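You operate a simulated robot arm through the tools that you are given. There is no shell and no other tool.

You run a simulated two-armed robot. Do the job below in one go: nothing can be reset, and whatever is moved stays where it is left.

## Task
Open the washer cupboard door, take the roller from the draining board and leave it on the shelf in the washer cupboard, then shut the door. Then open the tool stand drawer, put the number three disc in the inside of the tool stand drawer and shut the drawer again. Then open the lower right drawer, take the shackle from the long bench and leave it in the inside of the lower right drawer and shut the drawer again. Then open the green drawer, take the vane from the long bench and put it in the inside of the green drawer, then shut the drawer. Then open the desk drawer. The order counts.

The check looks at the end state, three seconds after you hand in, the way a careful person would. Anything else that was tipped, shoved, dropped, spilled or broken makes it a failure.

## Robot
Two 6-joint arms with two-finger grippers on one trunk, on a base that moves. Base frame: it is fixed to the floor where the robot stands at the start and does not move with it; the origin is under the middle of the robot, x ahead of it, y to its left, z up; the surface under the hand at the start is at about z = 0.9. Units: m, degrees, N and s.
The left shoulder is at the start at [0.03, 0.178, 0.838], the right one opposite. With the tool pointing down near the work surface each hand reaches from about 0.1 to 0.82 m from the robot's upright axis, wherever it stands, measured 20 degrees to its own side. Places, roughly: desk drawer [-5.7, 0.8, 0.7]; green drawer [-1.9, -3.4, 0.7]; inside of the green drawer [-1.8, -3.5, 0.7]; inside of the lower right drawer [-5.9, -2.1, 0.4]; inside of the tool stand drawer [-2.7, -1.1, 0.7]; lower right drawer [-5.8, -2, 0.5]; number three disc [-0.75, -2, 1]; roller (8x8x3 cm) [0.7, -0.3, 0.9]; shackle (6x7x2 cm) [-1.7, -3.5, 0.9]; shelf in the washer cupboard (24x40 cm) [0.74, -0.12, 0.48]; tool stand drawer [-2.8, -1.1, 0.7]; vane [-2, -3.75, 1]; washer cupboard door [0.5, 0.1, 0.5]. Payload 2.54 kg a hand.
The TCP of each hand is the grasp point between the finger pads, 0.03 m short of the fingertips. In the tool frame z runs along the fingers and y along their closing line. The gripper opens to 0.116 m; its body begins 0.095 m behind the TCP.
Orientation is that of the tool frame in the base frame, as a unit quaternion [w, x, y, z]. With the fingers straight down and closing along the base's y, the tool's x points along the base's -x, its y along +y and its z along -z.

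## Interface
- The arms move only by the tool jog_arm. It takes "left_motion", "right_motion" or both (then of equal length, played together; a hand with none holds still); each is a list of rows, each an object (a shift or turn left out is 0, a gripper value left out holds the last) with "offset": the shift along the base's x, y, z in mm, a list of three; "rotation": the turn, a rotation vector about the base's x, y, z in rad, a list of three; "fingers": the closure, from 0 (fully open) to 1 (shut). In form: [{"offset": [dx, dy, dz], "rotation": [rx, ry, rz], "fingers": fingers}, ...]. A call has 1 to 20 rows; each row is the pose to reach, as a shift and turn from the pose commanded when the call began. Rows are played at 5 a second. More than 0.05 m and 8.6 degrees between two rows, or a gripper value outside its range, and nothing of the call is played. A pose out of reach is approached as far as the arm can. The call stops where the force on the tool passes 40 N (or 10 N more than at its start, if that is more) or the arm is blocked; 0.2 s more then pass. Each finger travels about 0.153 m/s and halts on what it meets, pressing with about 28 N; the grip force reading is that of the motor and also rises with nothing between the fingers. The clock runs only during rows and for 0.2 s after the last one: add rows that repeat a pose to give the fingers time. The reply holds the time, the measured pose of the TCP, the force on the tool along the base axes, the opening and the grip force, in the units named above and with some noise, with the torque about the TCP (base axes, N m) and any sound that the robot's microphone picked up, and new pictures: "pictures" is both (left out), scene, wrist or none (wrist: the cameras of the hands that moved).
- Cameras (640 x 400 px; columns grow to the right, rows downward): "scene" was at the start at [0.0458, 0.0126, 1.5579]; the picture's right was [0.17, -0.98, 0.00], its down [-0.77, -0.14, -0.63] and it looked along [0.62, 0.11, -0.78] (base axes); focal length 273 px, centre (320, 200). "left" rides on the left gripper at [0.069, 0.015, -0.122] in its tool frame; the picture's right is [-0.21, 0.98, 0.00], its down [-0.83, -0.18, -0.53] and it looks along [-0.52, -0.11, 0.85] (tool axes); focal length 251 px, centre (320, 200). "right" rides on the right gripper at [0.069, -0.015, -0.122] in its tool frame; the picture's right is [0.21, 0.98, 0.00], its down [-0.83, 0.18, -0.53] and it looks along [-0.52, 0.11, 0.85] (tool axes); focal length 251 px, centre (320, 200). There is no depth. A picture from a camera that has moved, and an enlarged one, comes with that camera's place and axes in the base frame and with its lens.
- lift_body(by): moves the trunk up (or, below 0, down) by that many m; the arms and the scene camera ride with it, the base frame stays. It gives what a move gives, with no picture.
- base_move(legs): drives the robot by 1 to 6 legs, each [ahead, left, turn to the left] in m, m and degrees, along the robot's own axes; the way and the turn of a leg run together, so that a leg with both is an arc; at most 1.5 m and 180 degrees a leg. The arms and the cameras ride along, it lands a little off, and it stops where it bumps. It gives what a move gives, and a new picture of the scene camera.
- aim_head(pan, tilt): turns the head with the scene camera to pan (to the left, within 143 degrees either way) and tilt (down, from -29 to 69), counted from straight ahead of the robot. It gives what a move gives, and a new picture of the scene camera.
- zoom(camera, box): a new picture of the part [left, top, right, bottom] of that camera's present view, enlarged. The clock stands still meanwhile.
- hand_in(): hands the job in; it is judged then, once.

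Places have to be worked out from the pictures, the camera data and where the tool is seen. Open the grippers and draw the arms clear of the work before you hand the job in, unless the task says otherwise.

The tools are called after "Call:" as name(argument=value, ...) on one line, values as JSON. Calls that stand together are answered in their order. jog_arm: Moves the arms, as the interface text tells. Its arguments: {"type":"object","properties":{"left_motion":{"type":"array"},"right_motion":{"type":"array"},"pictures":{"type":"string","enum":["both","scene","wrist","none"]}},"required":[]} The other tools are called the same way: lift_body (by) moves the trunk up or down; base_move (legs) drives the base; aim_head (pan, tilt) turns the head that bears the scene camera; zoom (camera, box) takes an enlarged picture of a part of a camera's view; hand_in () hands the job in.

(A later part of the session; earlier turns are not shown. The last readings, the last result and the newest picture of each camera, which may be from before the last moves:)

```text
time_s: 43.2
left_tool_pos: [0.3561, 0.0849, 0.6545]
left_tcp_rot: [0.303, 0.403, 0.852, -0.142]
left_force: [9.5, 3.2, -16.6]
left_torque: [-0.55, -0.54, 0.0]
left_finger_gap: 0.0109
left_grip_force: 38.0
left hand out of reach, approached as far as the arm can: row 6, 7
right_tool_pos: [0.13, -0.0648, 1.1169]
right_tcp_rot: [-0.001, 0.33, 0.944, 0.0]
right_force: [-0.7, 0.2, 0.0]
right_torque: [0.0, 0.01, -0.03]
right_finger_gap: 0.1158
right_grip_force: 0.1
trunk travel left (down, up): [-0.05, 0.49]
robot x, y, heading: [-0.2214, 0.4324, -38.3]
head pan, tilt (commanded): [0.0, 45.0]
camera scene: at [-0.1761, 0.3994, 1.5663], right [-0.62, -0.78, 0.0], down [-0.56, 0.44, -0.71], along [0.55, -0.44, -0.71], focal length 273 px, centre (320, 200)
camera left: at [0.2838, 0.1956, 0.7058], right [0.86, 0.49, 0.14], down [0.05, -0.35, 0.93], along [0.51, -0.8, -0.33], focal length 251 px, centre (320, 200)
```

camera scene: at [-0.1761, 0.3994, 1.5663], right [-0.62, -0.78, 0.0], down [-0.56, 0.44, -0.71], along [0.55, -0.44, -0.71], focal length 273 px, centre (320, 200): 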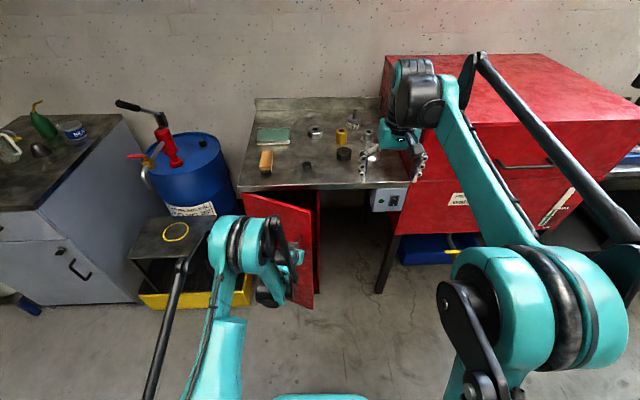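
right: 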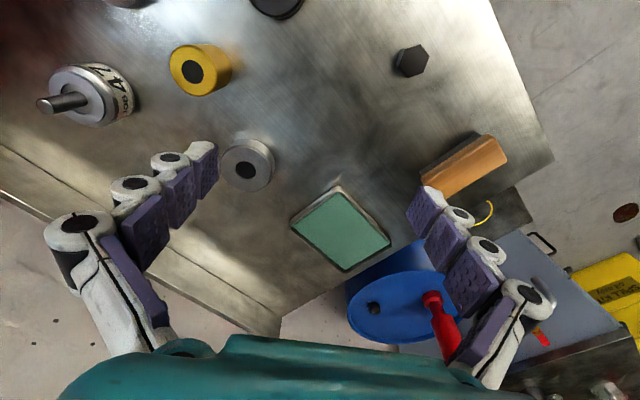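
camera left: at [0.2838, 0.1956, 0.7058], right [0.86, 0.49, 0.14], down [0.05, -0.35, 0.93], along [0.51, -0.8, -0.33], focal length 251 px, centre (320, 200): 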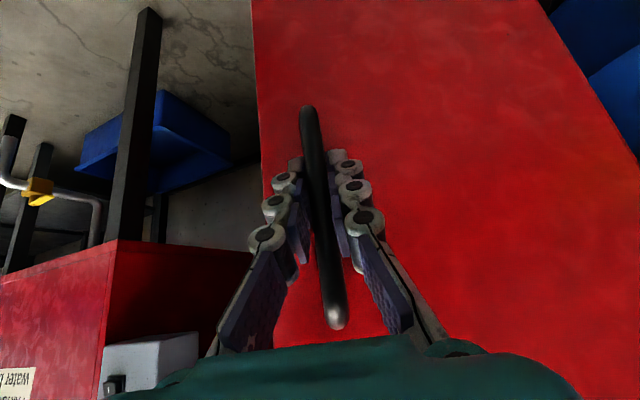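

The door is open about 24° and the arm is again at its wrist limit. I'll continue the arc to about 40°, pitching the hand further down as it comes nearer.

Call:
jog_arm(left_motion=[{"offset": [-5.6, 16.8, 0], "rotation": [0.067, 0.056, -0.035]}, {"offset": [-10, 33.9, 0], "rotation": [0.134, 0.112, -0.07]}, {"offset": [-13.2, 51.3, 0], "rotation": [0.2, 0.168, -0.105]}, {"offset": [-15.2, 68.8, 0], "rotation": [0.267, 0.224, -0.14]}, {"offset": [-15.2, 68.8, 0], "rotation": [0.267, 0.224, -0.14]}])

```text
time_s: 44.4
left_tool_pos: [0.3434, 0.1522, 0.6557]
left_tcp_rot: [0.144, 0.479, 0.861, -0.092]
left_force: [36.8, 1.3, 5.8]
left_torque: [0.02, -1.97, -0.27]
left_finger_gap: 0.0112
left_grip_force: 38.0
right_tool_pos: [0.1302, -0.064, 1.1172]
right_tcp_rot: [-0.001, 0.33, 0.944, -0.001]
right_force: [-0.3, 0.4, 0.2]
right_torque: [0.01, 0.02, -0.01]
right_finger_gap: 0.1161
right_grip_force: 0.1
trunk travel left (down, up): [-0.05, 0.49]
robot x, y, heading: [-0.2188, 0.4353, -38.6]
head pan, tilt (commanded): [0.0, 45.0]
camera scene: at [-0.1756, 0.4001, 1.5666], right [-0.62, -0.78, 0.0], down [-0.56, 0.44, -0.71], along [0.55, -0.44, -0.71], focal length 273 px, centre (320, 200)
camera left: at [0.3013, 0.2536, 0.7473], right [0.94, 0.34, 0.05], down [0.17, -0.6, 0.78], along [0.3, -0.73, -0.62], focal length 251 px, centre (320, 200)
```

scene: 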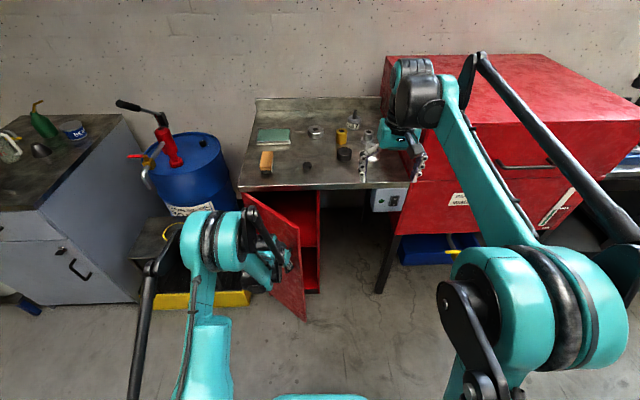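
left: 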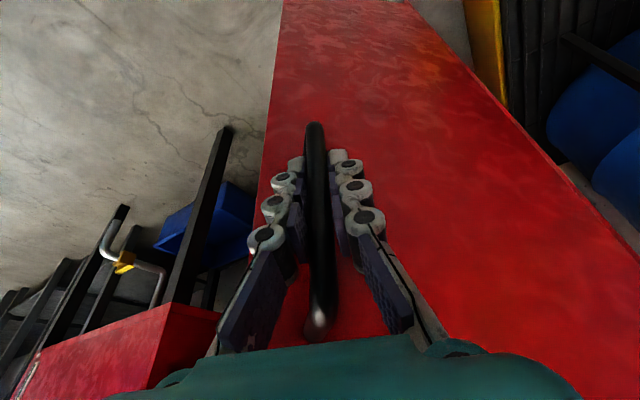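

The door is about 40° open and the pull shows some radial strain, so I'll let go now. Next I open the fingers, back off the bar and rise above the door top with the hand vertical, to then push the door from its inner side.

Call:
jog_arm(left_motion=[{"offset": [0, 0, 0], "fingers": 0.5}, {"offset": [0, 0, 0], "fingers": 0.3}, {"offset": [-12, 20, 10], "rotation": [0.06, 0.037, 0], "fingers": 0.3}, {"offset": [-30, 51, 30], "rotation": [0.12, 0.073, 0]}, {"offset": [-30, 51, 75], "rotation": [0.18, 0.11, 0]}, {"offset": [-30, 51, 120], "rotation": [0.24, 0.147, 0]}, {"offset": [-30, 51, 165], "rotation": [0.297, 0.183, 0]}, {"offset": [-30, 51, 210], "rotation": [0.297, 0.183, 0]}, {"offset": [-30, 51, 255], "rotation": [0.297, 0.183, 0]}, {"offset": [-30, 51, 300], "rotation": [0.297, 0.183, 0], "fingers": 0.9}, {"offset": [-30, 51, 300], "rotation": [0.297, 0.183, 0], "fingers": 1}])

```text
time_s: 46.8
left_tool_pos: [0.3118, 0.2041, 0.9578]
left_tcp_rot: [-0.01, 0.484, 0.875, -0.008]
left_force: [-0.9, 0.7, 0.0]
left_torque: [0.01, -0.03, -0.01]
left_finger_gap: 0.0
left_grip_force: 27.8
right_tool_pos: [0.1273, -0.0633, 1.1175]
right_tcp_rot: [-0.001, 0.329, 0.944, 0.0]
right_force: [0.7, -1.1, 0.1]
right_torque: [-0.01, 0.02, 0.03]
right_finger_gap: 0.116
right_grip_force: 0.0
trunk travel left (down, up): [-0.05, 0.49]
robot x, y, heading: [-0.2169, 0.4327, -38.4]
head pan, tilt (commanded): [0.0, 45.0]
camera scene: at [-0.1782, 0.3997, 1.5665], right [-0.62, -0.78, 0.0], down [-0.55, 0.44, -0.71], along [0.55, -0.44, -0.71], focal length 273 px, centre (320, 200)
camera left: at [0.289, 0.2727, 1.0787], right [0.94, 0.34, -0.03], down [0.3, -0.79, 0.53], along [0.16, -0.51, -0.85], focal length 251 px, centre (320, 200)
```

scene: 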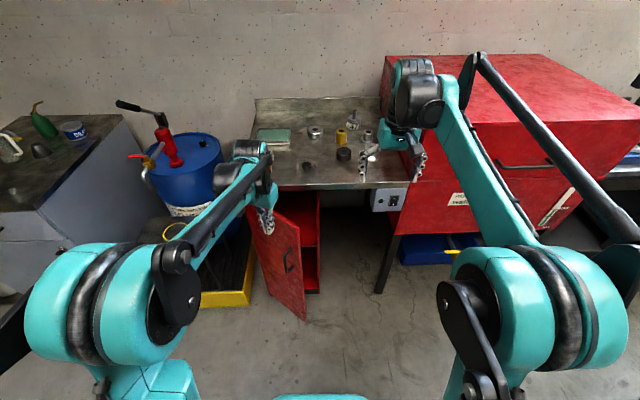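
left: 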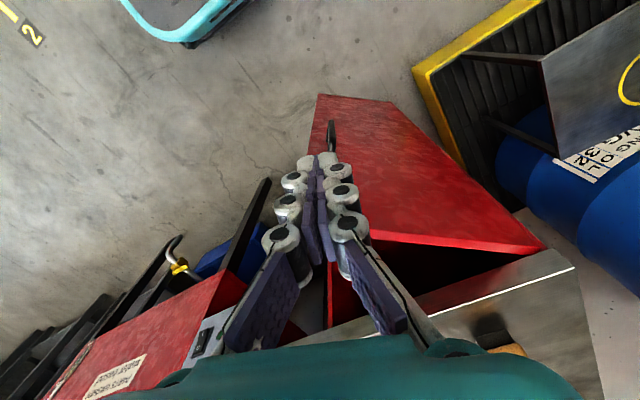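

The door stays at about 40°, free edge near [0.32, 0.10]. With the closed left hand vertical I'll cross over the door top and come down on its inner side, in front of the bench edge.

Call:
jog_arm(left_motion=[{"offset": [14.5, -38.5, 0]}, {"offset": [29, -77, 0]}, {"offset": [43.5, -115.5, 0]}, {"offset": [58, -154, 0]}, {"offset": [58, -154, -45]}, {"offset": [58, -154, -90]}, {"offset": [58, -154, -135]}, {"offset": [58, -154, -180]}, {"offset": [58, -154, -225]}, {"offset": [58, -154, -240]}])

```text
time_s: 48.9
left_tool_pos: [0.3677, 0.0506, 0.7392]
left_tcp_rot: [-0.015, 0.484, 0.875, -0.006]
left_force: [-0.1, 0.3, 0.5]
left_torque: [0.0, 0.03, -0.02]
left_finger_gap: 0.0
left_grip_force: 27.9
right_tool_pos: [0.1289, -0.065, 1.1171]
right_tcp_rot: [-0.001, 0.329, 0.944, -0.001]
right_force: [0.5, -0.2, 0.7]
right_torque: [0.05, 0.04, 0.0]
right_finger_gap: 0.116
right_grip_force: 0.0
trunk travel left (down, up): [-0.05, 0.49]
robot x, y, heading: [-0.2235, 0.4329, -38.4]
head pan, tilt (commanded): [0.0, 45.0]
stopped in row 10 (left hand): the force on the tool passed its limit at 98 N (the readings are from after the stop); the commanded pose is now the measured one
camera scene: at [-0.1776, 0.3993, 1.5664], right [-0.62, -0.78, 0.0], down [-0.55, 0.44, -0.71], along [0.55, -0.44, -0.71], focal length 273 px, centre (320, 200)
camera left: at [0.347, 0.1176, 0.8619], right [0.94, 0.34, -0.03], down [0.3, -0.8, 0.52], along [0.15, -0.5, -0.85], focal length 251 px, centre (320, 200)
```

scene: 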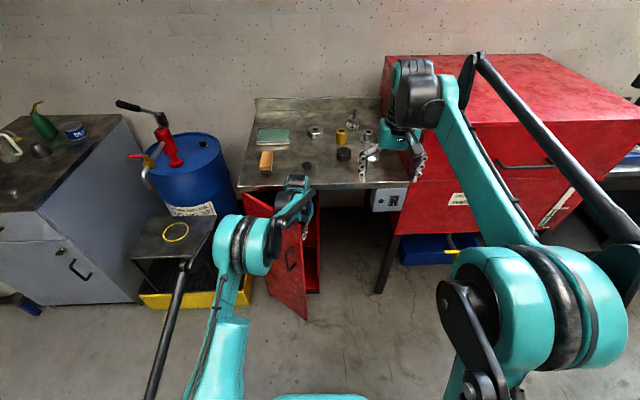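
left: 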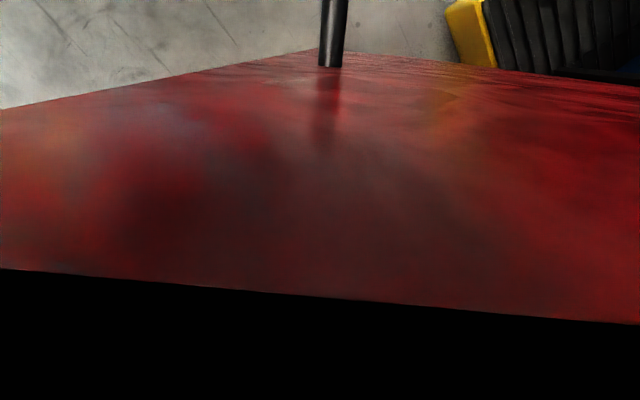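

The hand's camera housing met the door's top edge at z≈0.86, so that depth was too low. I'll rise 36 mm so only the fingers are below the door top, then sweep the door open from the inside toward about 105°.

Call:
jog_arm(left_motion=[{"offset": [0, 0, 36]}, {"offset": [-8, 33, 36]}, {"offset": [-16, 65, 36]}, {"offset": [-20.7, 106, 36]}, {"offset": [-17.7, 147, 36]}, {"offset": [-8.7, 188, 36]}, {"offset": [7, 226, 36]}, {"offset": [30, 261, 36]}, {"offset": [44, 277, 36]}, {"offset": [44, 277, 36]}])

```text
time_s: 50.7
left_tool_pos: [0.3928, 0.302, 0.7774]
left_tcp_rot: [-0.016, 0.489, 0.872, -0.011]
left_force: [-5.2, -5.6, 4.2]
left_torque: [0.5, -0.52, -0.08]
left_finger_gap: 0.0001
left_grip_force: 27.3
right_tool_pos: [0.1289, -0.0653, 1.1181]
right_tcp_rot: [0.0, 0.33, 0.944, 0.0]
right_force: [-0.1, 0.3, 0.3]
right_torque: [-0.03, 0.06, 0.02]
right_finger_gap: 0.116
right_grip_force: 0.1
trunk travel left (down, up): [-0.05, 0.49]
robot x, y, heading: [-0.2205, 0.4337, -38.6]
head pan, tilt (commanded): [0.0, 45.0]
stopped in row 9 (left hand): the force on the tool passed its limit at 60 N (the readings are from after the stop); the commanded pose is now the measured one
camera scene: at [-0.1788, 0.3996, 1.5666], right [-0.62, -0.78, 0.0], down [-0.55, 0.44, -0.71], along [0.55, -0.44, -0.71], focal length 273 px, centre (320, 200)
camera left: at [0.3725, 0.3711, 0.8995], right [0.94, 0.33, -0.04], down [0.3, -0.8, 0.53], along [0.14, -0.51, -0.85], focal length 251 px, centre (320, 200)
```

scene: 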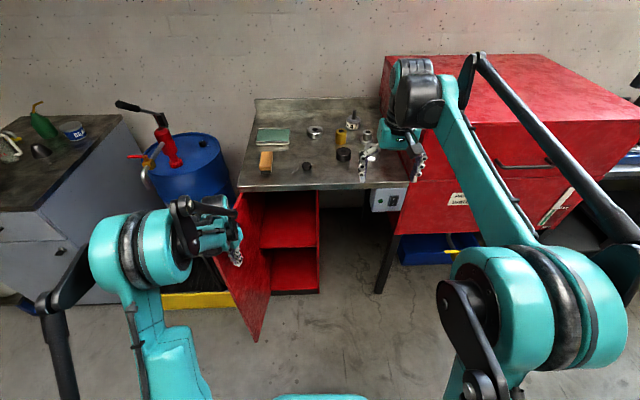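
left: 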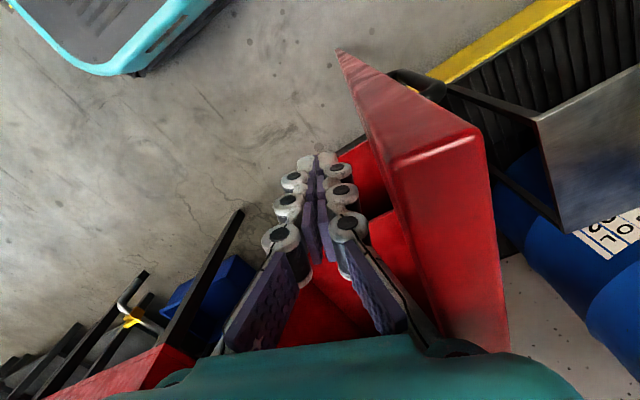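

The door hit its stop at roughly 98° and the shelf inside is visible. I'll lift the left hand straight up clear of the door, and at the same time draw the right arm back and up so it stays clear of the washer box when I drive in.

Call:
jog_arm(left_motion=[{"offset": [0, 0, 45]}, {"offset": [0, 0, 90]}, {"offset": [0, 0, 135]}, {"offset": [0, 0, 180]}, {"offset": [0, 0, 225]}, {"offset": [-27, -34, 255]}, {"offset": [-54, -68, 285]}, {"offset": [-81, -102, 315], "fingers": 0}], right_motion=[{"offset": [-18, 17.5, 16]}, {"offset": [-36, 35, 32]}, {"offset": [-54, 52, 48]}, {"offset": [-72, 70, 64]}, {"offset": [-90, 87, 80]}, {"offset": [-108, 105, 96]}, {"offset": [-126, 122, 112]}, {"offset": [-145, 140, 130]}], pictures="scene")

```text
refused: row 6 steps farther than a row can; nothing moved
```

The step was slightly too large; I'll resend with smaller steps.

Call:
jog_arm(left_motion=[{"offset": [0, 0, 45]}, {"offset": [0, 0, 90]}, {"offset": [0, 0, 135]}, {"offset": [0, 0, 180]}, {"offset": [0, 0, 225]}, {"offset": [-20, -25, 255]}, {"offset": [-40, -50, 285]}, {"offset": [-60, -76, 315]}, {"offset": [-81, -102, 325], "fingers": 0}], right_motion=[{"offset": [-16, 15, 14]}, {"offset": [-32, 31, 28]}, {"offset": [-48, 46, 43]}, {"offset": [-64, 62, 57]}, {"offset": [-80, 77, 72]}, {"offset": [-96, 93, 86]}, {"offset": [-112, 108, 101]}, {"offset": [-128, 124, 115]}, {"offset": [-145, 140, 130]}], pictures="scene")

```text
time_s: 52.7
left_tool_pos: [0.3108, 0.2003, 1.1034]
left_tcp_rot: [-0.015, 0.487, 0.873, -0.01]
left_force: [-0.2, 0.4, 0.3]
left_torque: [-0.03, 0.01, 0.01]
left_finger_gap: 0.1054
left_grip_force: 0.0
right_tool_pos: [-0.0175, 0.075, 1.2494]
right_tcp_rot: [0.001, 0.33, 0.944, 0.0]
right_force: [-0.4, -0.1, -0.2]
right_torque: [-0.02, -0.02, 0.0]
right_finger_gap: 0.1161
right_grip_force: 0.0
trunk travel left (down, up): [-0.05, 0.49]
robot x, y, heading: [-0.2184, 0.432, -38.6]
head pan, tilt (commanded): [0.0, 45.0]
camera scene: at [-0.1796, 0.3998, 1.5666], right [-0.62, -0.78, 0.0], down [-0.55, 0.44, -0.71], along [0.55, -0.44, -0.71], focal length 273 px, centre (320, 200)
```

scene: 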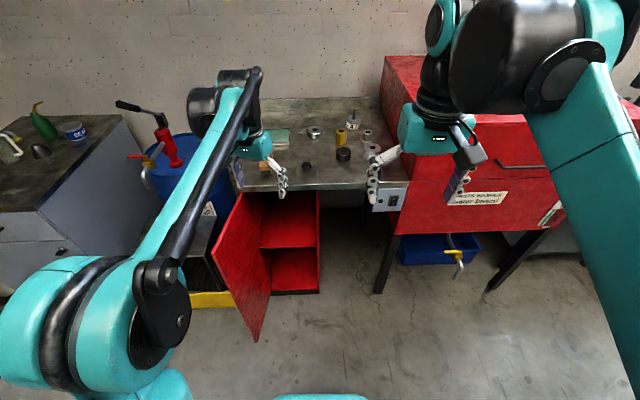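

The door stands open and the shelf board is visible. I'll shift 6 cm right, straighten to the bench by 2° and drive forward 0.33 m to reach the roller.

Call:
base_move(legs=[[0, -0.06, 2], [0.33, 0, 0]])

Call:
aim_head(pan=0, tilt=60)

```text
time_s: 55.4
left_tool_pos: [0.5515, -0.0205, 1.1021]
left_tcp_rot: [-0.016, 0.47, 0.883, -0.011]
left_force: [-0.5, -0.6, -1.0]
left_torque: [0.0, -0.01, -0.03]
left_finger_gap: 0.1159
left_grip_force: 0.2
right_tool_pos: [0.2272, -0.159, 1.2474]
right_tcp_rot: [-0.001, 0.309, 0.951, -0.001]
right_force: [-0.8, -0.7, -0.4]
right_torque: [0.04, 0.05, 0.02]
right_finger_gap: 0.1161
right_grip_force: 0.0
trunk travel left (down, up): [-0.05, 0.49]
robot x, y, heading: [0.0099, 0.1872, -36.1]
head pan, tilt (commanded): [0.0, 45.0]
camera scene: at [0.0525, 0.1582, 1.5665], right [-0.59, -0.81, 0.0], down [-0.57, 0.42, -0.71], along [0.57, -0.42, -0.71], focal length 273 px, centre (320, 200)
```

scene: 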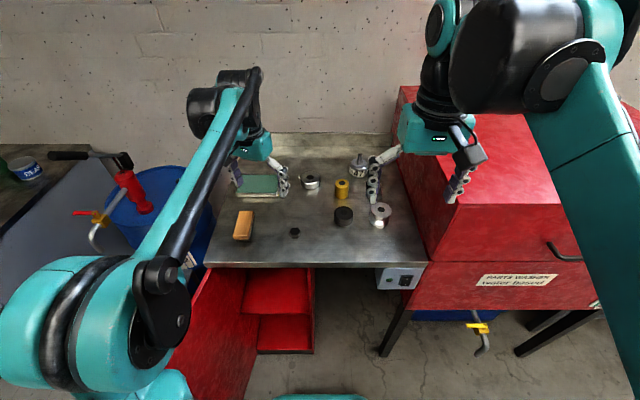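

```text
time_s: 56.2
left_tool_pos: [0.5515, -0.0191, 1.1007]
left_tcp_rot: [-0.015, 0.469, 0.883, -0.011]
left_force: [-0.9, -0.3, -0.4]
left_torque: [-0.01, 0.03, 0.05]
left_finger_gap: 0.1159
left_grip_force: 0.0
right_tool_pos: [0.2266, -0.1572, 1.2477]
right_tcp_rot: [0.0, 0.308, 0.951, 0.0]
right_force: [0.2, -0.7, 0.6]
right_torque: [0.02, 0.01, 0.01]
right_finger_gap: 0.1161
right_grip_force: 0.1
trunk travel left (down, up): [-0.05, 0.49]
robot x, y, heading: [0.009, 0.1897, -36.0]
head pan, tilt (commanded): [0.0, 60.0]
camera scene: at [0.0397, 0.1675, 1.5471], right [-0.59, -0.81, 0.0], down [-0.7, 0.51, -0.5], along [0.4, -0.29, -0.87], focal length 273 px, centre (320, 200)
```

scene: 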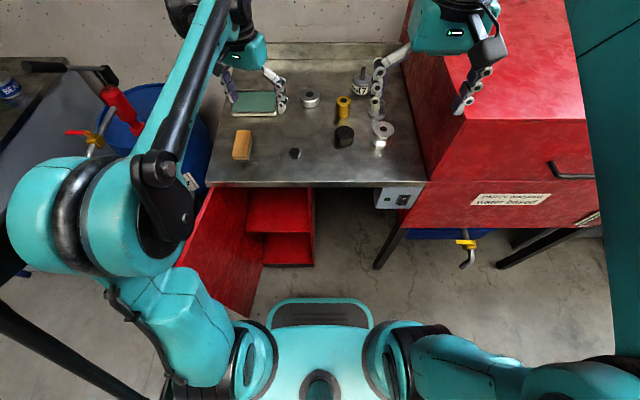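

I'm now in front of the bench, aligned with it. I'll zoom to measure the roller's position precisely.

Call:
zoom(camera="scene", box=[220, 70, 420, 195])

```text
3.20 times, centred on (320, 132) of scene
camera zoom: at [0.0397, 0.1675, 1.5471], right [-0.59, -0.81, 0.0], down [-0.7, 0.51, -0.5], along [0.4, -0.29, -0.87], focal length 873 px, centre (320, 416)
```

zoom: 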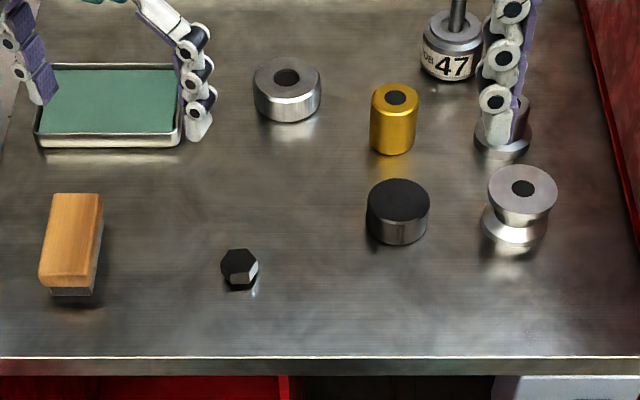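

Measured: roller centre about 0.805 m ahead, 0.036 m left (base [0.68, -0.256]). First I'll yaw the left hand back square and bring it over the bench centreline, high above the objects.

Call:
jog_arm(left_motion=[{"offset": [-11.7, -38.8, 0], "rotation": [0, 0, 0.1163], "fingers": 0.1}, {"offset": [-23.5, -77.7, 0], "rotation": [0, 0, 0.2327]}, {"offset": [-35.2, -116.5, 0], "rotation": [0, 0, 0.349]}], pictures="wrist")

```text
time_s: 57.0
left_tool_pos: [0.5173, -0.1391, 1.1]
left_tcp_rot: [-0.013, 0.308, 0.951, -0.014]
left_force: [0.1, -1.4, -0.1]
left_torque: [0.03, -0.02, -0.03]
left_finger_gap: 0.1044
left_grip_force: 0.1
right_tool_pos: [0.2278, -0.1585, 1.2483]
right_tcp_rot: [0.0, 0.309, 0.951, -0.001]
right_force: [0.1, -0.9, -0.3]
right_torque: [0.05, 0.0, 0.03]
right_finger_gap: 0.1161
right_grip_force: 0.0
trunk travel left (down, up): [-0.05, 0.49]
robot x, y, heading: [0.0082, 0.1888, -36.0]
head pan, tilt (commanded): [0.0, 60.0]
camera left: at [0.4723, -0.0834, 1.2239], right [0.75, 0.67, -0.04], down [0.58, -0.62, 0.53], along [0.33, -0.41, -0.85], focal length 251 px, centre (320, 200)
```

left: 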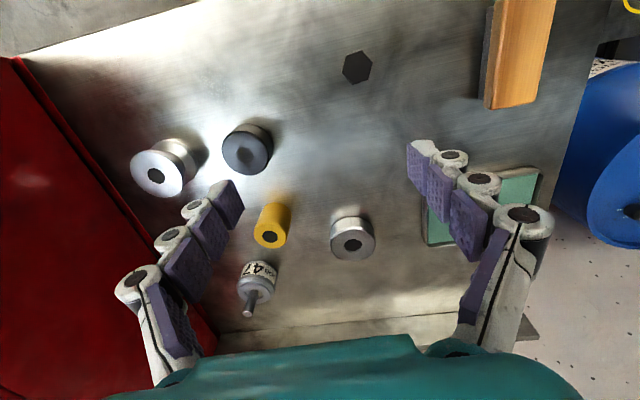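

The wrist camera confirms the roller near [0.67, -0.245]. I'll pitch the hand 45° forward and move to a pre-grasp pose above and in front of the roller.

Call:
jog_arm(left_motion=[{"offset": [13, -9.4, -13], "rotation": [-0.0769, -0.1058, 0]}, {"offset": [26, -18.8, -26], "rotation": [-0.1539, -0.2117, 0]}, {"offset": [39, -28.2, -40], "rotation": [-0.2308, -0.3175, 0]}, {"offset": [52, -37.6, -53], "rotation": [-0.3077, -0.4233, 0]}, {"offset": [65, -47, -66], "rotation": [-0.3847, -0.5292, 0]}, {"offset": [77.7, -56.4, -80], "rotation": [-0.4616, -0.635, 0]}])

```text
time_s: 58.4
left_tool_pos: [0.5942, -0.1923, 1.0229]
left_tcp_rot: [0.352, 0.292, 0.879, -0.131]
left_force: [0.4, -0.3, 0.4]
left_torque: [0.01, 0.0, 0.0]
left_finger_gap: 0.1044
left_grip_force: 0.1
right_tool_pos: [0.2272, -0.1584, 1.2474]
right_tcp_rot: [0.0, 0.309, 0.951, 0.0]
right_force: [0.3, -0.6, 0.3]
right_torque: [0.0, -0.01, 0.05]
right_finger_gap: 0.116
right_grip_force: 0.1
trunk travel left (down, up): [-0.05, 0.49]
robot x, y, heading: [0.01, 0.1904, -36.0]
head pan, tilt (commanded): [0.0, 60.0]
camera scene: at [0.04, 0.1673, 1.5471], right [-0.59, -0.81, 0.0], down [-0.7, 0.51, -0.5], along [0.4, -0.29, -0.87], focal length 273 px, centre (320, 200)
camera left: at [0.496, -0.0978, 1.0615], right [0.72, 0.69, 0.12], down [0.08, -0.26, 0.96], along [0.69, -0.68, -0.24], focal length 251 px, centre (320, 200)
```

scene: 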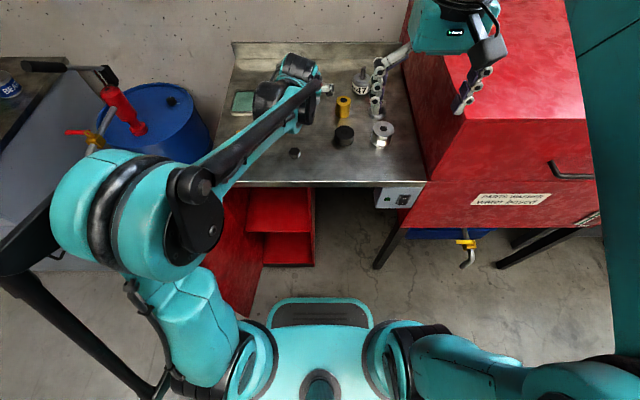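
left: 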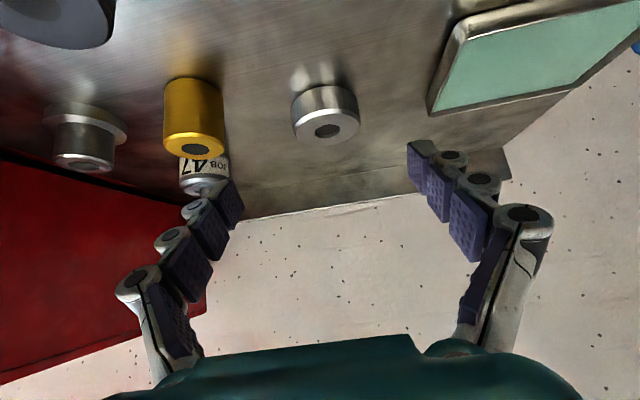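

The roller's centre works out at [0.677, -0.252], exactly in line with the hand. I'll approach along the tool axis most of the way and check.

Call:
jog_arm(left_motion=[{"offset": [17, -12.4, -22]}, {"offset": [34, -24.7, -45]}, {"offset": [52, -37.8, -68]}], pictures="wrist")

```text
time_s: 59.2
left_tool_pos: [0.6464, -0.2308, 0.9527]
left_tcp_rot: [0.352, 0.292, 0.879, -0.132]
left_force: [-0.1, 0.3, -1.1]
left_torque: [-0.01, -0.02, 0.02]
left_finger_gap: 0.1045
left_grip_force: 0.1
right_tool_pos: [0.2272, -0.1576, 1.2473]
right_tcp_rot: [-0.001, 0.309, 0.951, 0.001]
right_force: [0.6, -0.3, -0.6]
right_torque: [0.0, 0.01, 0.01]
right_finger_gap: 0.116
right_grip_force: 0.0
trunk travel left (down, up): [-0.05, 0.49]
robot x, y, heading: [0.0102, 0.1903, -36.1]
head pan, tilt (commanded): [0.0, 60.0]
camera left: at [0.5484, -0.1357, 0.9923], right [0.72, 0.69, 0.12], down [0.08, -0.26, 0.96], along [0.69, -0.68, -0.24], focal length 251 px, centre (320, 200)
```

left: 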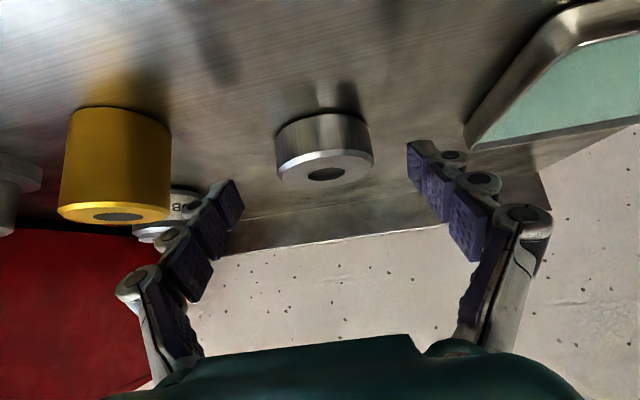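

Roller sits between the fingers. I'll go the last 2 cm down along the axis and close.

Call:
jog_arm(left_motion=[{"offset": [8, -6, -10]}, {"offset": [16.5, -12, -20]}, {"offset": [16.5, -12, -20]}, {"offset": [16.5, -12, -20], "fingers": 0.3}, {"offset": [16.5, -12, -20], "fingers": 0.5}, {"offset": [16.5, -12, -20], "fingers": 0.5}], pictures="wrist")

```text
time_s: 60.6
left_tool_pos: [0.6625, -0.2419, 0.9341]
left_tcp_rot: [0.352, 0.292, 0.879, -0.131]
left_force: [2.3, 1.8, 1.5]
left_torque: [0.2, -0.26, 0.06]
left_finger_gap: 0.0714
left_grip_force: 28.5
right_tool_pos: [0.227, -0.1573, 1.2479]
right_tcp_rot: [0.001, 0.308, 0.951, 0.0]
right_force: [-0.2, 0.4, 0.5]
right_torque: [0.03, 0.03, -0.01]
right_finger_gap: 0.1161
right_grip_force: 0.0
trunk travel left (down, up): [-0.05, 0.49]
robot x, y, heading: [0.01, 0.1926, -36.0]
head pan, tilt (commanded): [0.0, 60.0]
camera left: at [0.5647, -0.147, 0.9729], right [0.72, 0.69, 0.12], down [0.08, -0.26, 0.96], along [0.69, -0.68, -0.24], focal length 251 px, centre (320, 200)
```

left: 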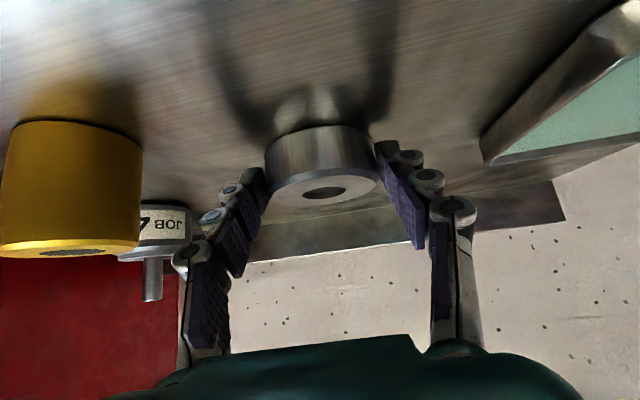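

The gap of 71 mm suggests the pads grip just short of the roller's full width. I'll reopen, move 13 mm further in and 4 mm lower, and close again for a secure hold.

Call:
jog_arm(left_motion=[{"offset": [0, 0, 0], "fingers": 0.2}, {"offset": [0, 0, 0], "fingers": 0.12}, {"offset": [5.5, -4, -2], "fingers": 0.12}, {"offset": [10.5, -7.6, -4], "fingers": 0.12}, {"offset": [10.5, -7.6, -4], "fingers": 0.3}, {"offset": [10.5, -7.6, -4], "fingers": 0.5}, {"offset": [10.5, -7.6, -4], "fingers": 0.5}], pictures="wrist")

```text
time_s: 62.2
left_tool_pos: [0.6717, -0.25, 0.9283]
left_tcp_rot: [0.352, 0.293, 0.879, -0.131]
left_force: [0.7, 1.0, 1.2]
left_torque: [0.26, -0.15, -0.06]
left_finger_gap: 0.0714
left_grip_force: 28.2
right_tool_pos: [0.2268, -0.1565, 1.2493]
right_tcp_rot: [0.0, 0.309, 0.951, -0.001]
right_force: [0.6, -0.8, 0.1]
right_torque: [0.03, -0.02, 0.01]
right_finger_gap: 0.1163
right_grip_force: 0.1
trunk travel left (down, up): [-0.05, 0.49]
robot x, y, heading: [0.0085, 0.188, -36.1]
head pan, tilt (commanded): [0.0, 60.0]
camera left: at [0.5743, -0.1545, 0.9694], right [0.72, 0.69, 0.12], down [0.08, -0.26, 0.96], along [0.69, -0.68, -0.24], focal length 251 px, centre (320, 200)
```

left: 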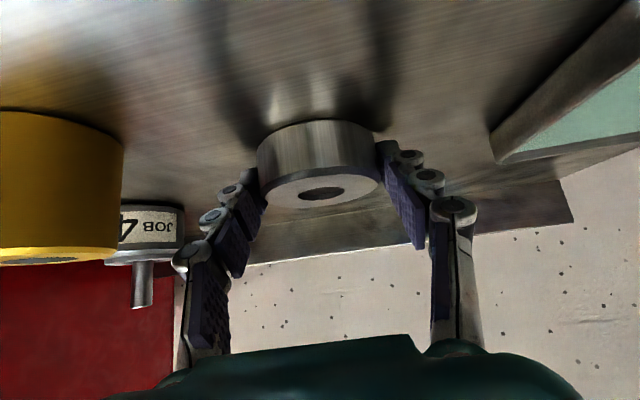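

The gap is the same 71 mm, so that is the roller's true diameter and the grip is good. I'll lift it clear.

Call:
jog_arm(left_motion=[{"offset": [0, 0, 20], "fingers": 0.6}, {"offset": [0, 0, 50], "fingers": 0.6}, {"offset": [0, 0, 90]}, {"offset": [-20, 15, 125]}, {"offset": [-50, 36, 150]}])

```text
time_s: 63.4
left_tool_pos: [0.6229, -0.2102, 1.0805]
left_tcp_rot: [0.352, 0.292, 0.88, -0.131]
left_force: [-0.7, 0.5, -7.2]
left_torque: [0.04, 0.01, 0.02]
left_finger_gap: 0.0713
left_grip_force: 27.8
right_tool_pos: [0.2263, -0.157, 1.2483]
right_tcp_rot: [0.0, 0.309, 0.951, 0.001]
right_force: [-0.3, 0.5, -0.6]
right_torque: [-0.03, -0.04, 0.01]
right_finger_gap: 0.116
right_grip_force: 0.0
trunk travel left (down, up): [-0.05, 0.49]
robot x, y, heading: [0.0075, 0.1912, -36.0]
head pan, tilt (commanded): [0.0, 60.0]
camera scene: at [0.0389, 0.1683, 1.5471], right [-0.59, -0.81, 0.0], down [-0.7, 0.51, -0.5], along [0.4, -0.29, -0.87], focal length 273 px, centre (320, 200)
camera left: at [0.5255, -0.1156, 1.1193], right [0.72, 0.69, 0.12], down [0.08, -0.26, 0.96], along [0.69, -0.68, -0.24], focal length 251 px, centre (320, 200)
```

scene: 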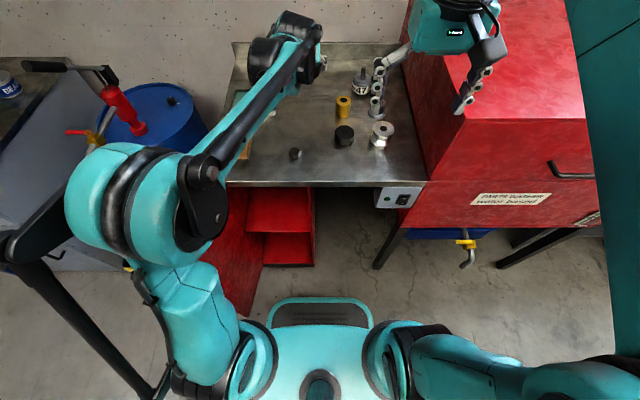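
left: 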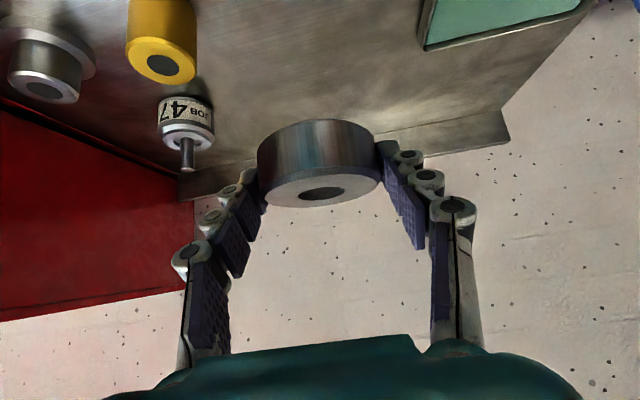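

The roller is held (7 N load). I'll back off 0.33 m straight (staying short of the trolley) and drop the trunk 5 cm so the arm can enter the cupboard from the front.

Call:
base_move(legs=[[-0.33, 0, 0]])

Call:
lift_body(by=-0.05)

Call:
aim_head(pan=0, tilt=45)

```text
time_s: 65.6
left_tool_pos: [0.356, -0.021, 1.0788]
left_tcp_rot: [0.351, 0.295, 0.879, -0.132]
left_force: [0.2, -1.0, -6.3]
left_torque: [0.05, 0.03, -0.04]
left_finger_gap: 0.0716
left_grip_force: 28.3
right_tool_pos: [-0.0403, 0.0356, 1.2484]
right_tcp_rot: [0.0, 0.312, 0.95, 0.0]
right_force: [-0.7, 0.1, 0.8]
right_torque: [0.01, -0.01, -0.02]
right_finger_gap: 0.1159
right_grip_force: 0.1
trunk travel left (down, up): [-0.05, 0.49]
robot x, y, heading: [-0.2588, 0.3832, -36.2]
head pan, tilt (commanded): [0.0, 60.0]
camera scene: at [-0.2263, 0.3619, 1.5471], right [-0.59, -0.81, 0.0], down [-0.7, 0.51, -0.5], along [0.4, -0.3, -0.87], focal length 273 px, centre (320, 200)
```

scene: 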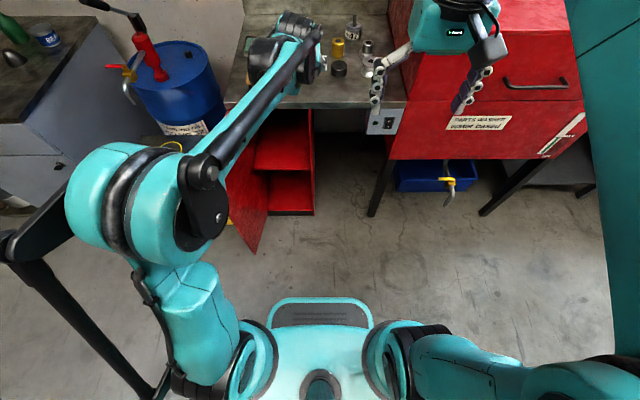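

```text
time_s: 66.5
left_tool_pos: [0.3567, -0.0208, 1.0296]
left_tcp_rot: [0.351, 0.296, 0.878, -0.132]
left_force: [0.0, 0.7, -6.8]
left_torque: [0.04, 0.02, -0.02]
left_finger_gap: 0.0714
left_grip_force: 27.6
right_tool_pos: [-0.0409, 0.0351, 1.1981]
right_tcp_rot: [0.001, 0.312, 0.95, 0.0]
right_force: [0.1, 0.8, 0.1]
right_torque: [0.0, -0.03, -0.01]
right_finger_gap: 0.1158
right_grip_force: 0.2
trunk travel left (down, up): [0.0, 0.54]
robot x, y, heading: [-0.2547, 0.3875, -36.4]
head pan, tilt (commanded): [0.0, 60.0]
```

```text
time_s: 67.3
left_tool_pos: [0.3564, -0.0214, 1.0296]
left_tcp_rot: [0.352, 0.295, 0.879, -0.132]
left_force: [0.4, -0.2, -7.0]
left_torque: [0.04, 0.03, -0.01]
left_finger_gap: 0.0712
left_grip_force: 27.7
right_tool_pos: [-0.0412, 0.0345, 1.198]
right_tcp_rot: [0.0, 0.313, 0.95, 0.0]
right_force: [-0.3, -0.6, 0.8]
right_torque: [0.0, 0.02, -0.03]
right_finger_gap: 0.1163
right_grip_force: 0.0
trunk travel left (down, up): [0.0, 0.54]
robot x, y, heading: [-0.2557, 0.3843, -36.4]
head pan, tilt (commanded): [0.0, 45.0]
camera scene: at [-0.2136, 0.3526, 1.5165], right [-0.59, -0.81, 0.0], down [-0.57, 0.42, -0.71], along [0.57, -0.42, -0.71], focal length 273 px, centre (320, 200)
```

scene: 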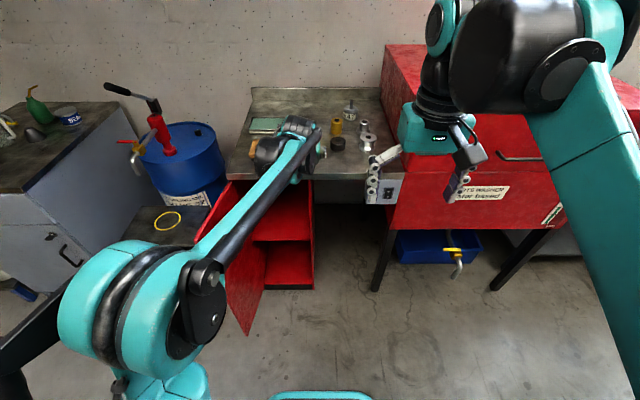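

Robot is at g≈-0.43 with the hand 0.73 m ahead. I'll shift the roller sideways to the shelf's centreline (y' 0.18), back to 0.68 m, and lower it in front of the bench edge to z≈0.82.

Call:
jog_arm(left_motion=[{"offset": [-10.2, 43.5, 0]}, {"offset": [-5.6, 83.6, 0]}, {"offset": [18.1, 115.8, -10]}, {"offset": [40.6, 146.5, -30]}, {"offset": [40.6, 146.5, -75]}, {"offset": [40.6, 146.5, -120]}, {"offset": [40.6, 146.5, -165]}, {"offset": [40.6, 146.5, -210]}])

```text
time_s: 69.1
left_tool_pos: [0.3952, 0.125, 0.8152]
left_tcp_rot: [0.351, 0.295, 0.879, -0.132]
left_force: [0.4, 1.5, -6.7]
left_torque: [0.05, 0.04, 0.01]
left_finger_gap: 0.0712
left_grip_force: 28.1
right_tool_pos: [-0.0395, 0.0343, 1.198]
right_tcp_rot: [-0.001, 0.313, 0.95, 0.001]
right_force: [-0.5, 0.1, 1.9]
right_torque: [0.01, 0.01, 0.01]
right_finger_gap: 0.1159
right_grip_force: 0.1
trunk travel left (down, up): [0.0, 0.54]
robot x, y, heading: [-0.2561, 0.3853, -36.5]
head pan, tilt (commanded): [0.0, 45.0]
camera scene: at [-0.2125, 0.3522, 1.5165], right [-0.59, -0.81, 0.0], down [-0.57, 0.42, -0.71], along [0.57, -0.42, -0.71], focal length 273 px, centre (320, 200)
camera left: at [0.299, 0.2204, 0.8549], right [0.72, 0.68, 0.12], down [0.08, -0.26, 0.96], along [0.69, -0.68, -0.24], focal length 251 px, centre (320, 200)
```

scene: 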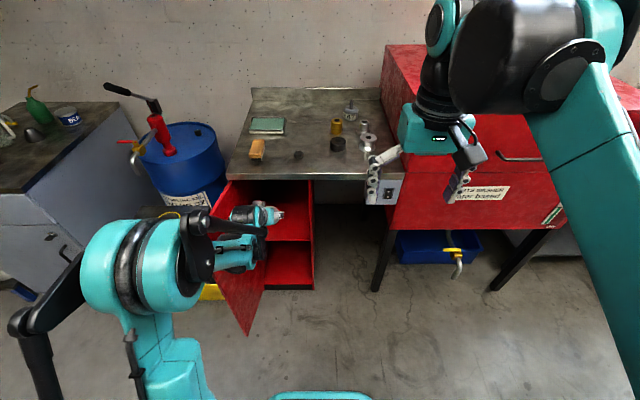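
left: 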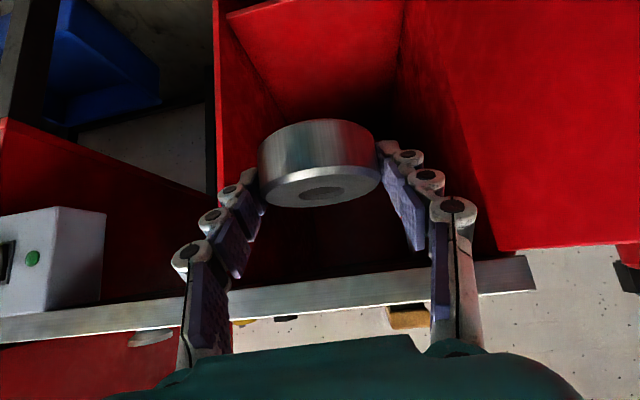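

The roller is in front of the open cupboard with the interior visible. I'll move it in diagonally, forward and down beneath the bench top.

Call:
jog_arm(left_motion=[{"offset": [27.4, -20.1, -34]}, {"offset": [54.8, -40.3, -68]}, {"offset": [82.2, -60.4, -102]}, {"offset": [109.6, -80.5, -136]}, {"offset": [137, -100.6, -170]}, {"offset": [161, -118.4, -204]}])

```text
time_s: 70.5
left_tool_pos: [0.5569, 0.0082, 0.6148]
left_tcp_rot: [0.351, 0.295, 0.879, -0.131]
left_force: [0.4, -0.1, -7.1]
left_torque: [0.03, 0.05, 0.01]
left_finger_gap: 0.0715
left_grip_force: 28.4
right_tool_pos: [-0.0395, 0.0343, 1.1978]
right_tcp_rot: [-0.001, 0.313, 0.95, 0.001]
right_force: [0.5, -1.3, -0.2]
right_torque: [0.01, 0.02, 0.03]
right_finger_gap: 0.116
right_grip_force: 0.0
trunk travel left (down, up): [0.0, 0.54]
robot x, y, heading: [-0.2555, 0.3829, -36.3]
head pan, tilt (commanded): [0.0, 45.0]
camera scene: at [-0.2121, 0.352, 1.5164], right [-0.59, -0.81, 0.0], down [-0.57, 0.42, -0.71], along [0.57, -0.42, -0.71], focal length 273 px, centre (320, 200)
camera left: at [0.4597, 0.1034, 0.6548], right [0.72, 0.68, 0.12], down [0.08, -0.26, 0.96], along [0.69, -0.68, -0.24], focal length 251 px, centre (320, 200)
```

scene: 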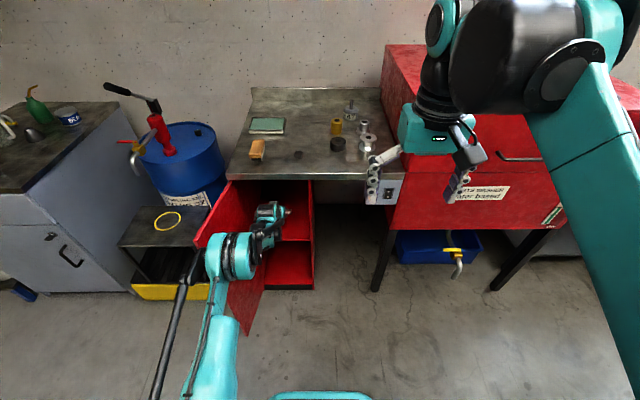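
left: 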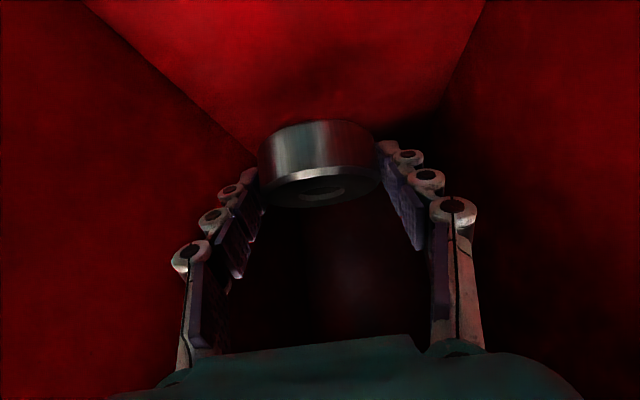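

The roller is inside, centred between the cupboard walls (shelf spans gl 0.21–0.47, hand at 0.335). I'll drive the base 0.10 m forward to carry it further in over the shelf.

Call:
base_move(legs=[[0.1, 0, 0]])

Call:
jog_arm(left_motion=[{"offset": [0, 0, -30]}, {"offset": [0, 0, -60]}, {"offset": [0, 0, -85]}])

```text
time_s: 71.6
left_tool_pos: [0.6377, -0.051, 0.6152]
left_tcp_rot: [0.351, 0.295, 0.879, -0.132]
left_force: [0.5, 0.0, -8.1]
left_torque: [0.03, 0.06, 0.0]
left_finger_gap: 0.0716
left_grip_force: 28.0
right_tool_pos: [0.0416, -0.0242, 1.197]
right_tcp_rot: [-0.001, 0.312, 0.95, 0.0]
right_force: [0.1, -0.2, 0.3]
right_torque: [0.04, 0.05, -0.01]
right_finger_gap: 0.1159
right_grip_force: 0.1
trunk travel left (down, up): [0.0, 0.54]
robot x, y, heading: [-0.1765, 0.3278, -36.3]
head pan, tilt (commanded): [0.0, 45.0]
camera scene: at [-0.1317, 0.2926, 1.5164], right [-0.59, -0.81, 0.0], down [-0.57, 0.42, -0.71], along [0.57, -0.42, -0.71], focal length 273 px, centre (320, 200)
```

scene: 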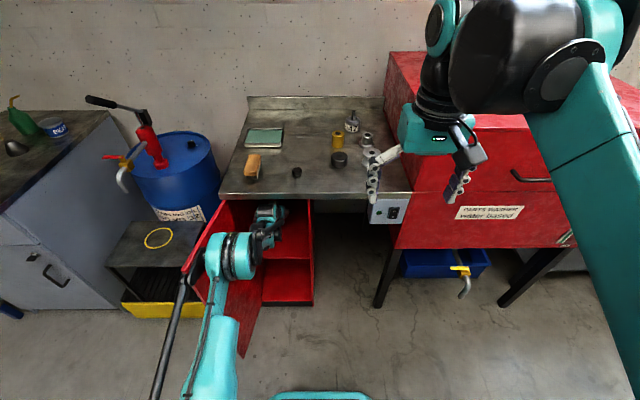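

```text
time_s: 72.4
left_tool_pos: [0.6184, -0.0391, 0.5577]
left_tcp_rot: [0.35, 0.295, 0.879, -0.132]
left_force: [-0.5, 0.7, -6.7]
left_torque: [0.08, 0.04, 0.0]
left_finger_gap: 0.0714
left_grip_force: 28.1
left hand out of reach, approached as far as the arm can: row 2, 3
right_tool_pos: [0.0402, -0.0241, 1.1979]
right_tcp_rot: [-0.001, 0.313, 0.95, 0.0]
right_force: [0.7, 0.9, 0.2]
right_torque: [-0.01, -0.01, -0.01]
right_finger_gap: 0.1162
right_grip_force: 0.1
trunk travel left (down, up): [0.0, 0.54]
robot x, y, heading: [-0.1742, 0.3258, -36.4]
head pan, tilt (commanded): [0.0, 45.0]
camera scene: at [-0.133, 0.2935, 1.5165], right [-0.59, -0.81, 0.0], down [-0.57, 0.42, -0.71], along [0.57, -0.42, -0.71], focal length 273 px, centre (320, 200)
camera left: at [0.5212, 0.0574, 0.5982], right [0.72, 0.68, 0.12], down [0.08, -0.26, 0.96], along [0.69, -0.68, -0.24], focal length 251 px, centre (320, 200)
```

scene: 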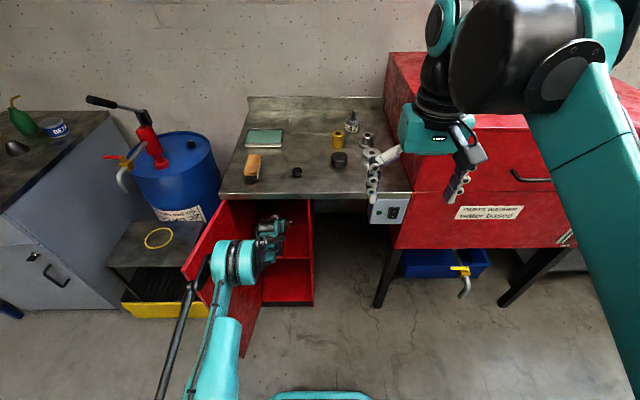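
left: 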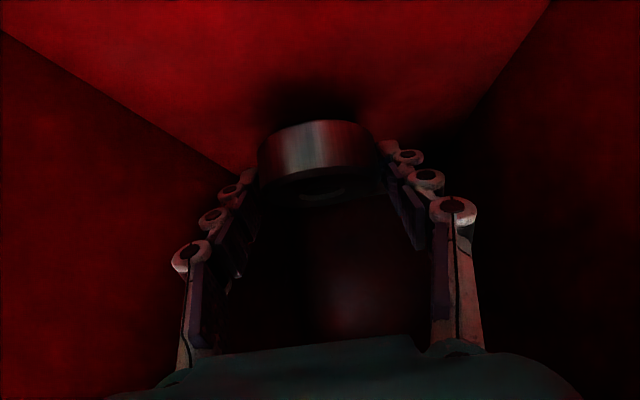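

The arm ran out of reach going down at this distance (TCP now 0.86 m ahead, z 0.558). I'll bring the base 7 cm closer and then lower with the hand slightly nearer to me.

Call:
base_move(legs=[[0.07, 0, 0]])

Call:
jog_arm(left_motion=[{"offset": [-20, 14.7, -10]}, {"offset": [-36, 26.6, -22]}, {"offset": [-36, 26.6, -34]}], pictures="wrist")

```text
time_s: 73.4
left_tool_pos: [0.6751, -0.0797, 0.5592]
left_tcp_rot: [0.351, 0.295, 0.879, -0.133]
left_force: [1.0, -0.7, -7.2]
left_torque: [0.04, 0.06, 0.02]
left_finger_gap: 0.0712
left_grip_force: 28.2
right_tool_pos: [0.0972, -0.0672, 1.1978]
right_tcp_rot: [-0.002, 0.312, 0.95, 0.0]
right_force: [-0.4, -0.3, 0.5]
right_torque: [0.05, 0.06, 0.0]
right_finger_gap: 0.116
right_grip_force: 0.1
trunk travel left (down, up): [0.0, 0.54]
robot x, y, heading: [-0.1205, 0.2839, -36.4]
head pan, tilt (commanded): [0.0, 45.0]
camera scene: at [-0.0762, 0.2517, 1.5164], right [-0.59, -0.81, 0.0], down [-0.57, 0.42, -0.71], along [0.57, -0.42, -0.71], focal length 273 px, centre (320, 200)
```

scene: 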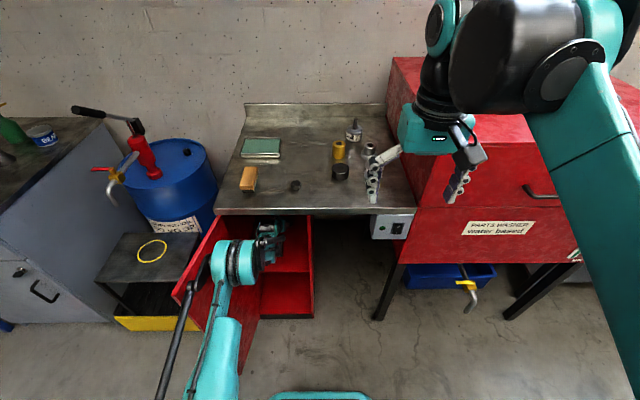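

```text
time_s: 74.2
left_tool_pos: [0.6374, -0.0524, 0.528]
left_tcp_rot: [0.352, 0.294, 0.879, -0.131]
left_force: [-0.2, -0.3, -6.9]
left_torque: [0.05, 0.04, 0.0]
left_finger_gap: 0.0714
left_grip_force: 28.0
right_tool_pos: [0.0973, -0.0654, 1.1993]
right_tcp_rot: [0.0, 0.311, 0.95, -0.001]
right_force: [1.1, -0.2, -0.5]
right_torque: [0.0, 0.0, 0.0]
right_finger_gap: 0.1159
right_grip_force: 0.0
trunk travel left (down, up): [0.0, 0.54]
robot x, y, heading: [-0.1236, 0.2814, -36.2]
head pan, tilt (commanded): [0.0, 45.0]
camera left: at [0.5401, 0.0435, 0.568], right [0.72, 0.68, 0.12], down [0.08, -0.26, 0.96], along [0.69, -0.68, -0.24], focal length 251 px, centre (320, 200)
```

left: 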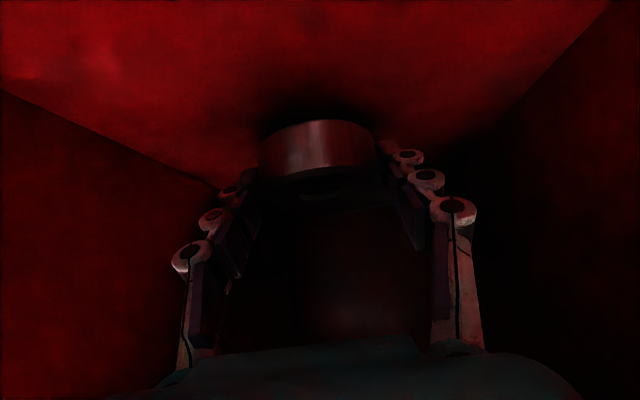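

Now z 0.528 with the roller about 9 cm behind the shelf's front edge. I'll lower in small steps until it touches the shelf.

Call:
jog_arm(left_motion=[{"offset": [0, 0, -6]}, {"offset": [0, 0, -11]}, {"offset": [0, 0, -15]}, {"offset": [0, 0, -18]}, {"offset": [0, 0, -21]}], pictures="wrist")

```text
time_s: 75.4
left_tool_pos: [0.6321, -0.047, 0.5264]
left_tcp_rot: [0.351, 0.295, 0.879, -0.132]
left_force: [0.9, 0.3, -7.1]
left_torque: [0.05, 0.09, -0.01]
left_finger_gap: 0.0713
left_grip_force: 27.6
left hand out of reach, approached as far as the arm can: row 1, 2, 3, 4, 5
right_tool_pos: [0.0953, -0.0654, 1.1991]
right_tcp_rot: [-0.001, 0.313, 0.95, 0.0]
right_force: [0.0, 0.4, -0.3]
right_torque: [0.02, -0.02, -0.04]
right_finger_gap: 0.116
right_grip_force: 0.0
trunk travel left (down, up): [0.0, 0.54]
robot x, y, heading: [-0.1223, 0.2825, -36.4]
head pan, tilt (commanded): [0.0, 45.0]
camera left: at [0.5349, 0.0474, 0.5647], right [0.72, 0.68, 0.12], down [0.08, -0.26, 0.96], along [0.69, -0.68, -0.24], focal length 251 px, centre (320, 200)
```

left: 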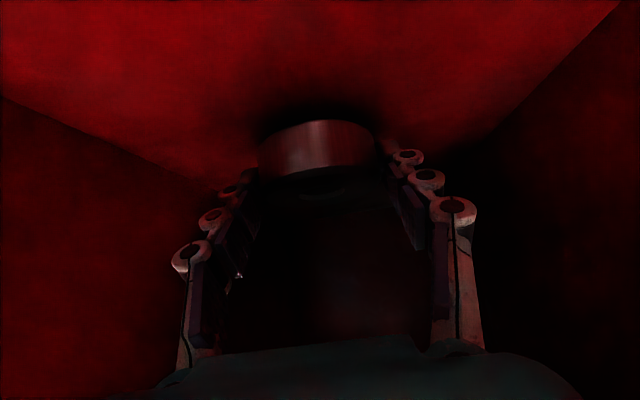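

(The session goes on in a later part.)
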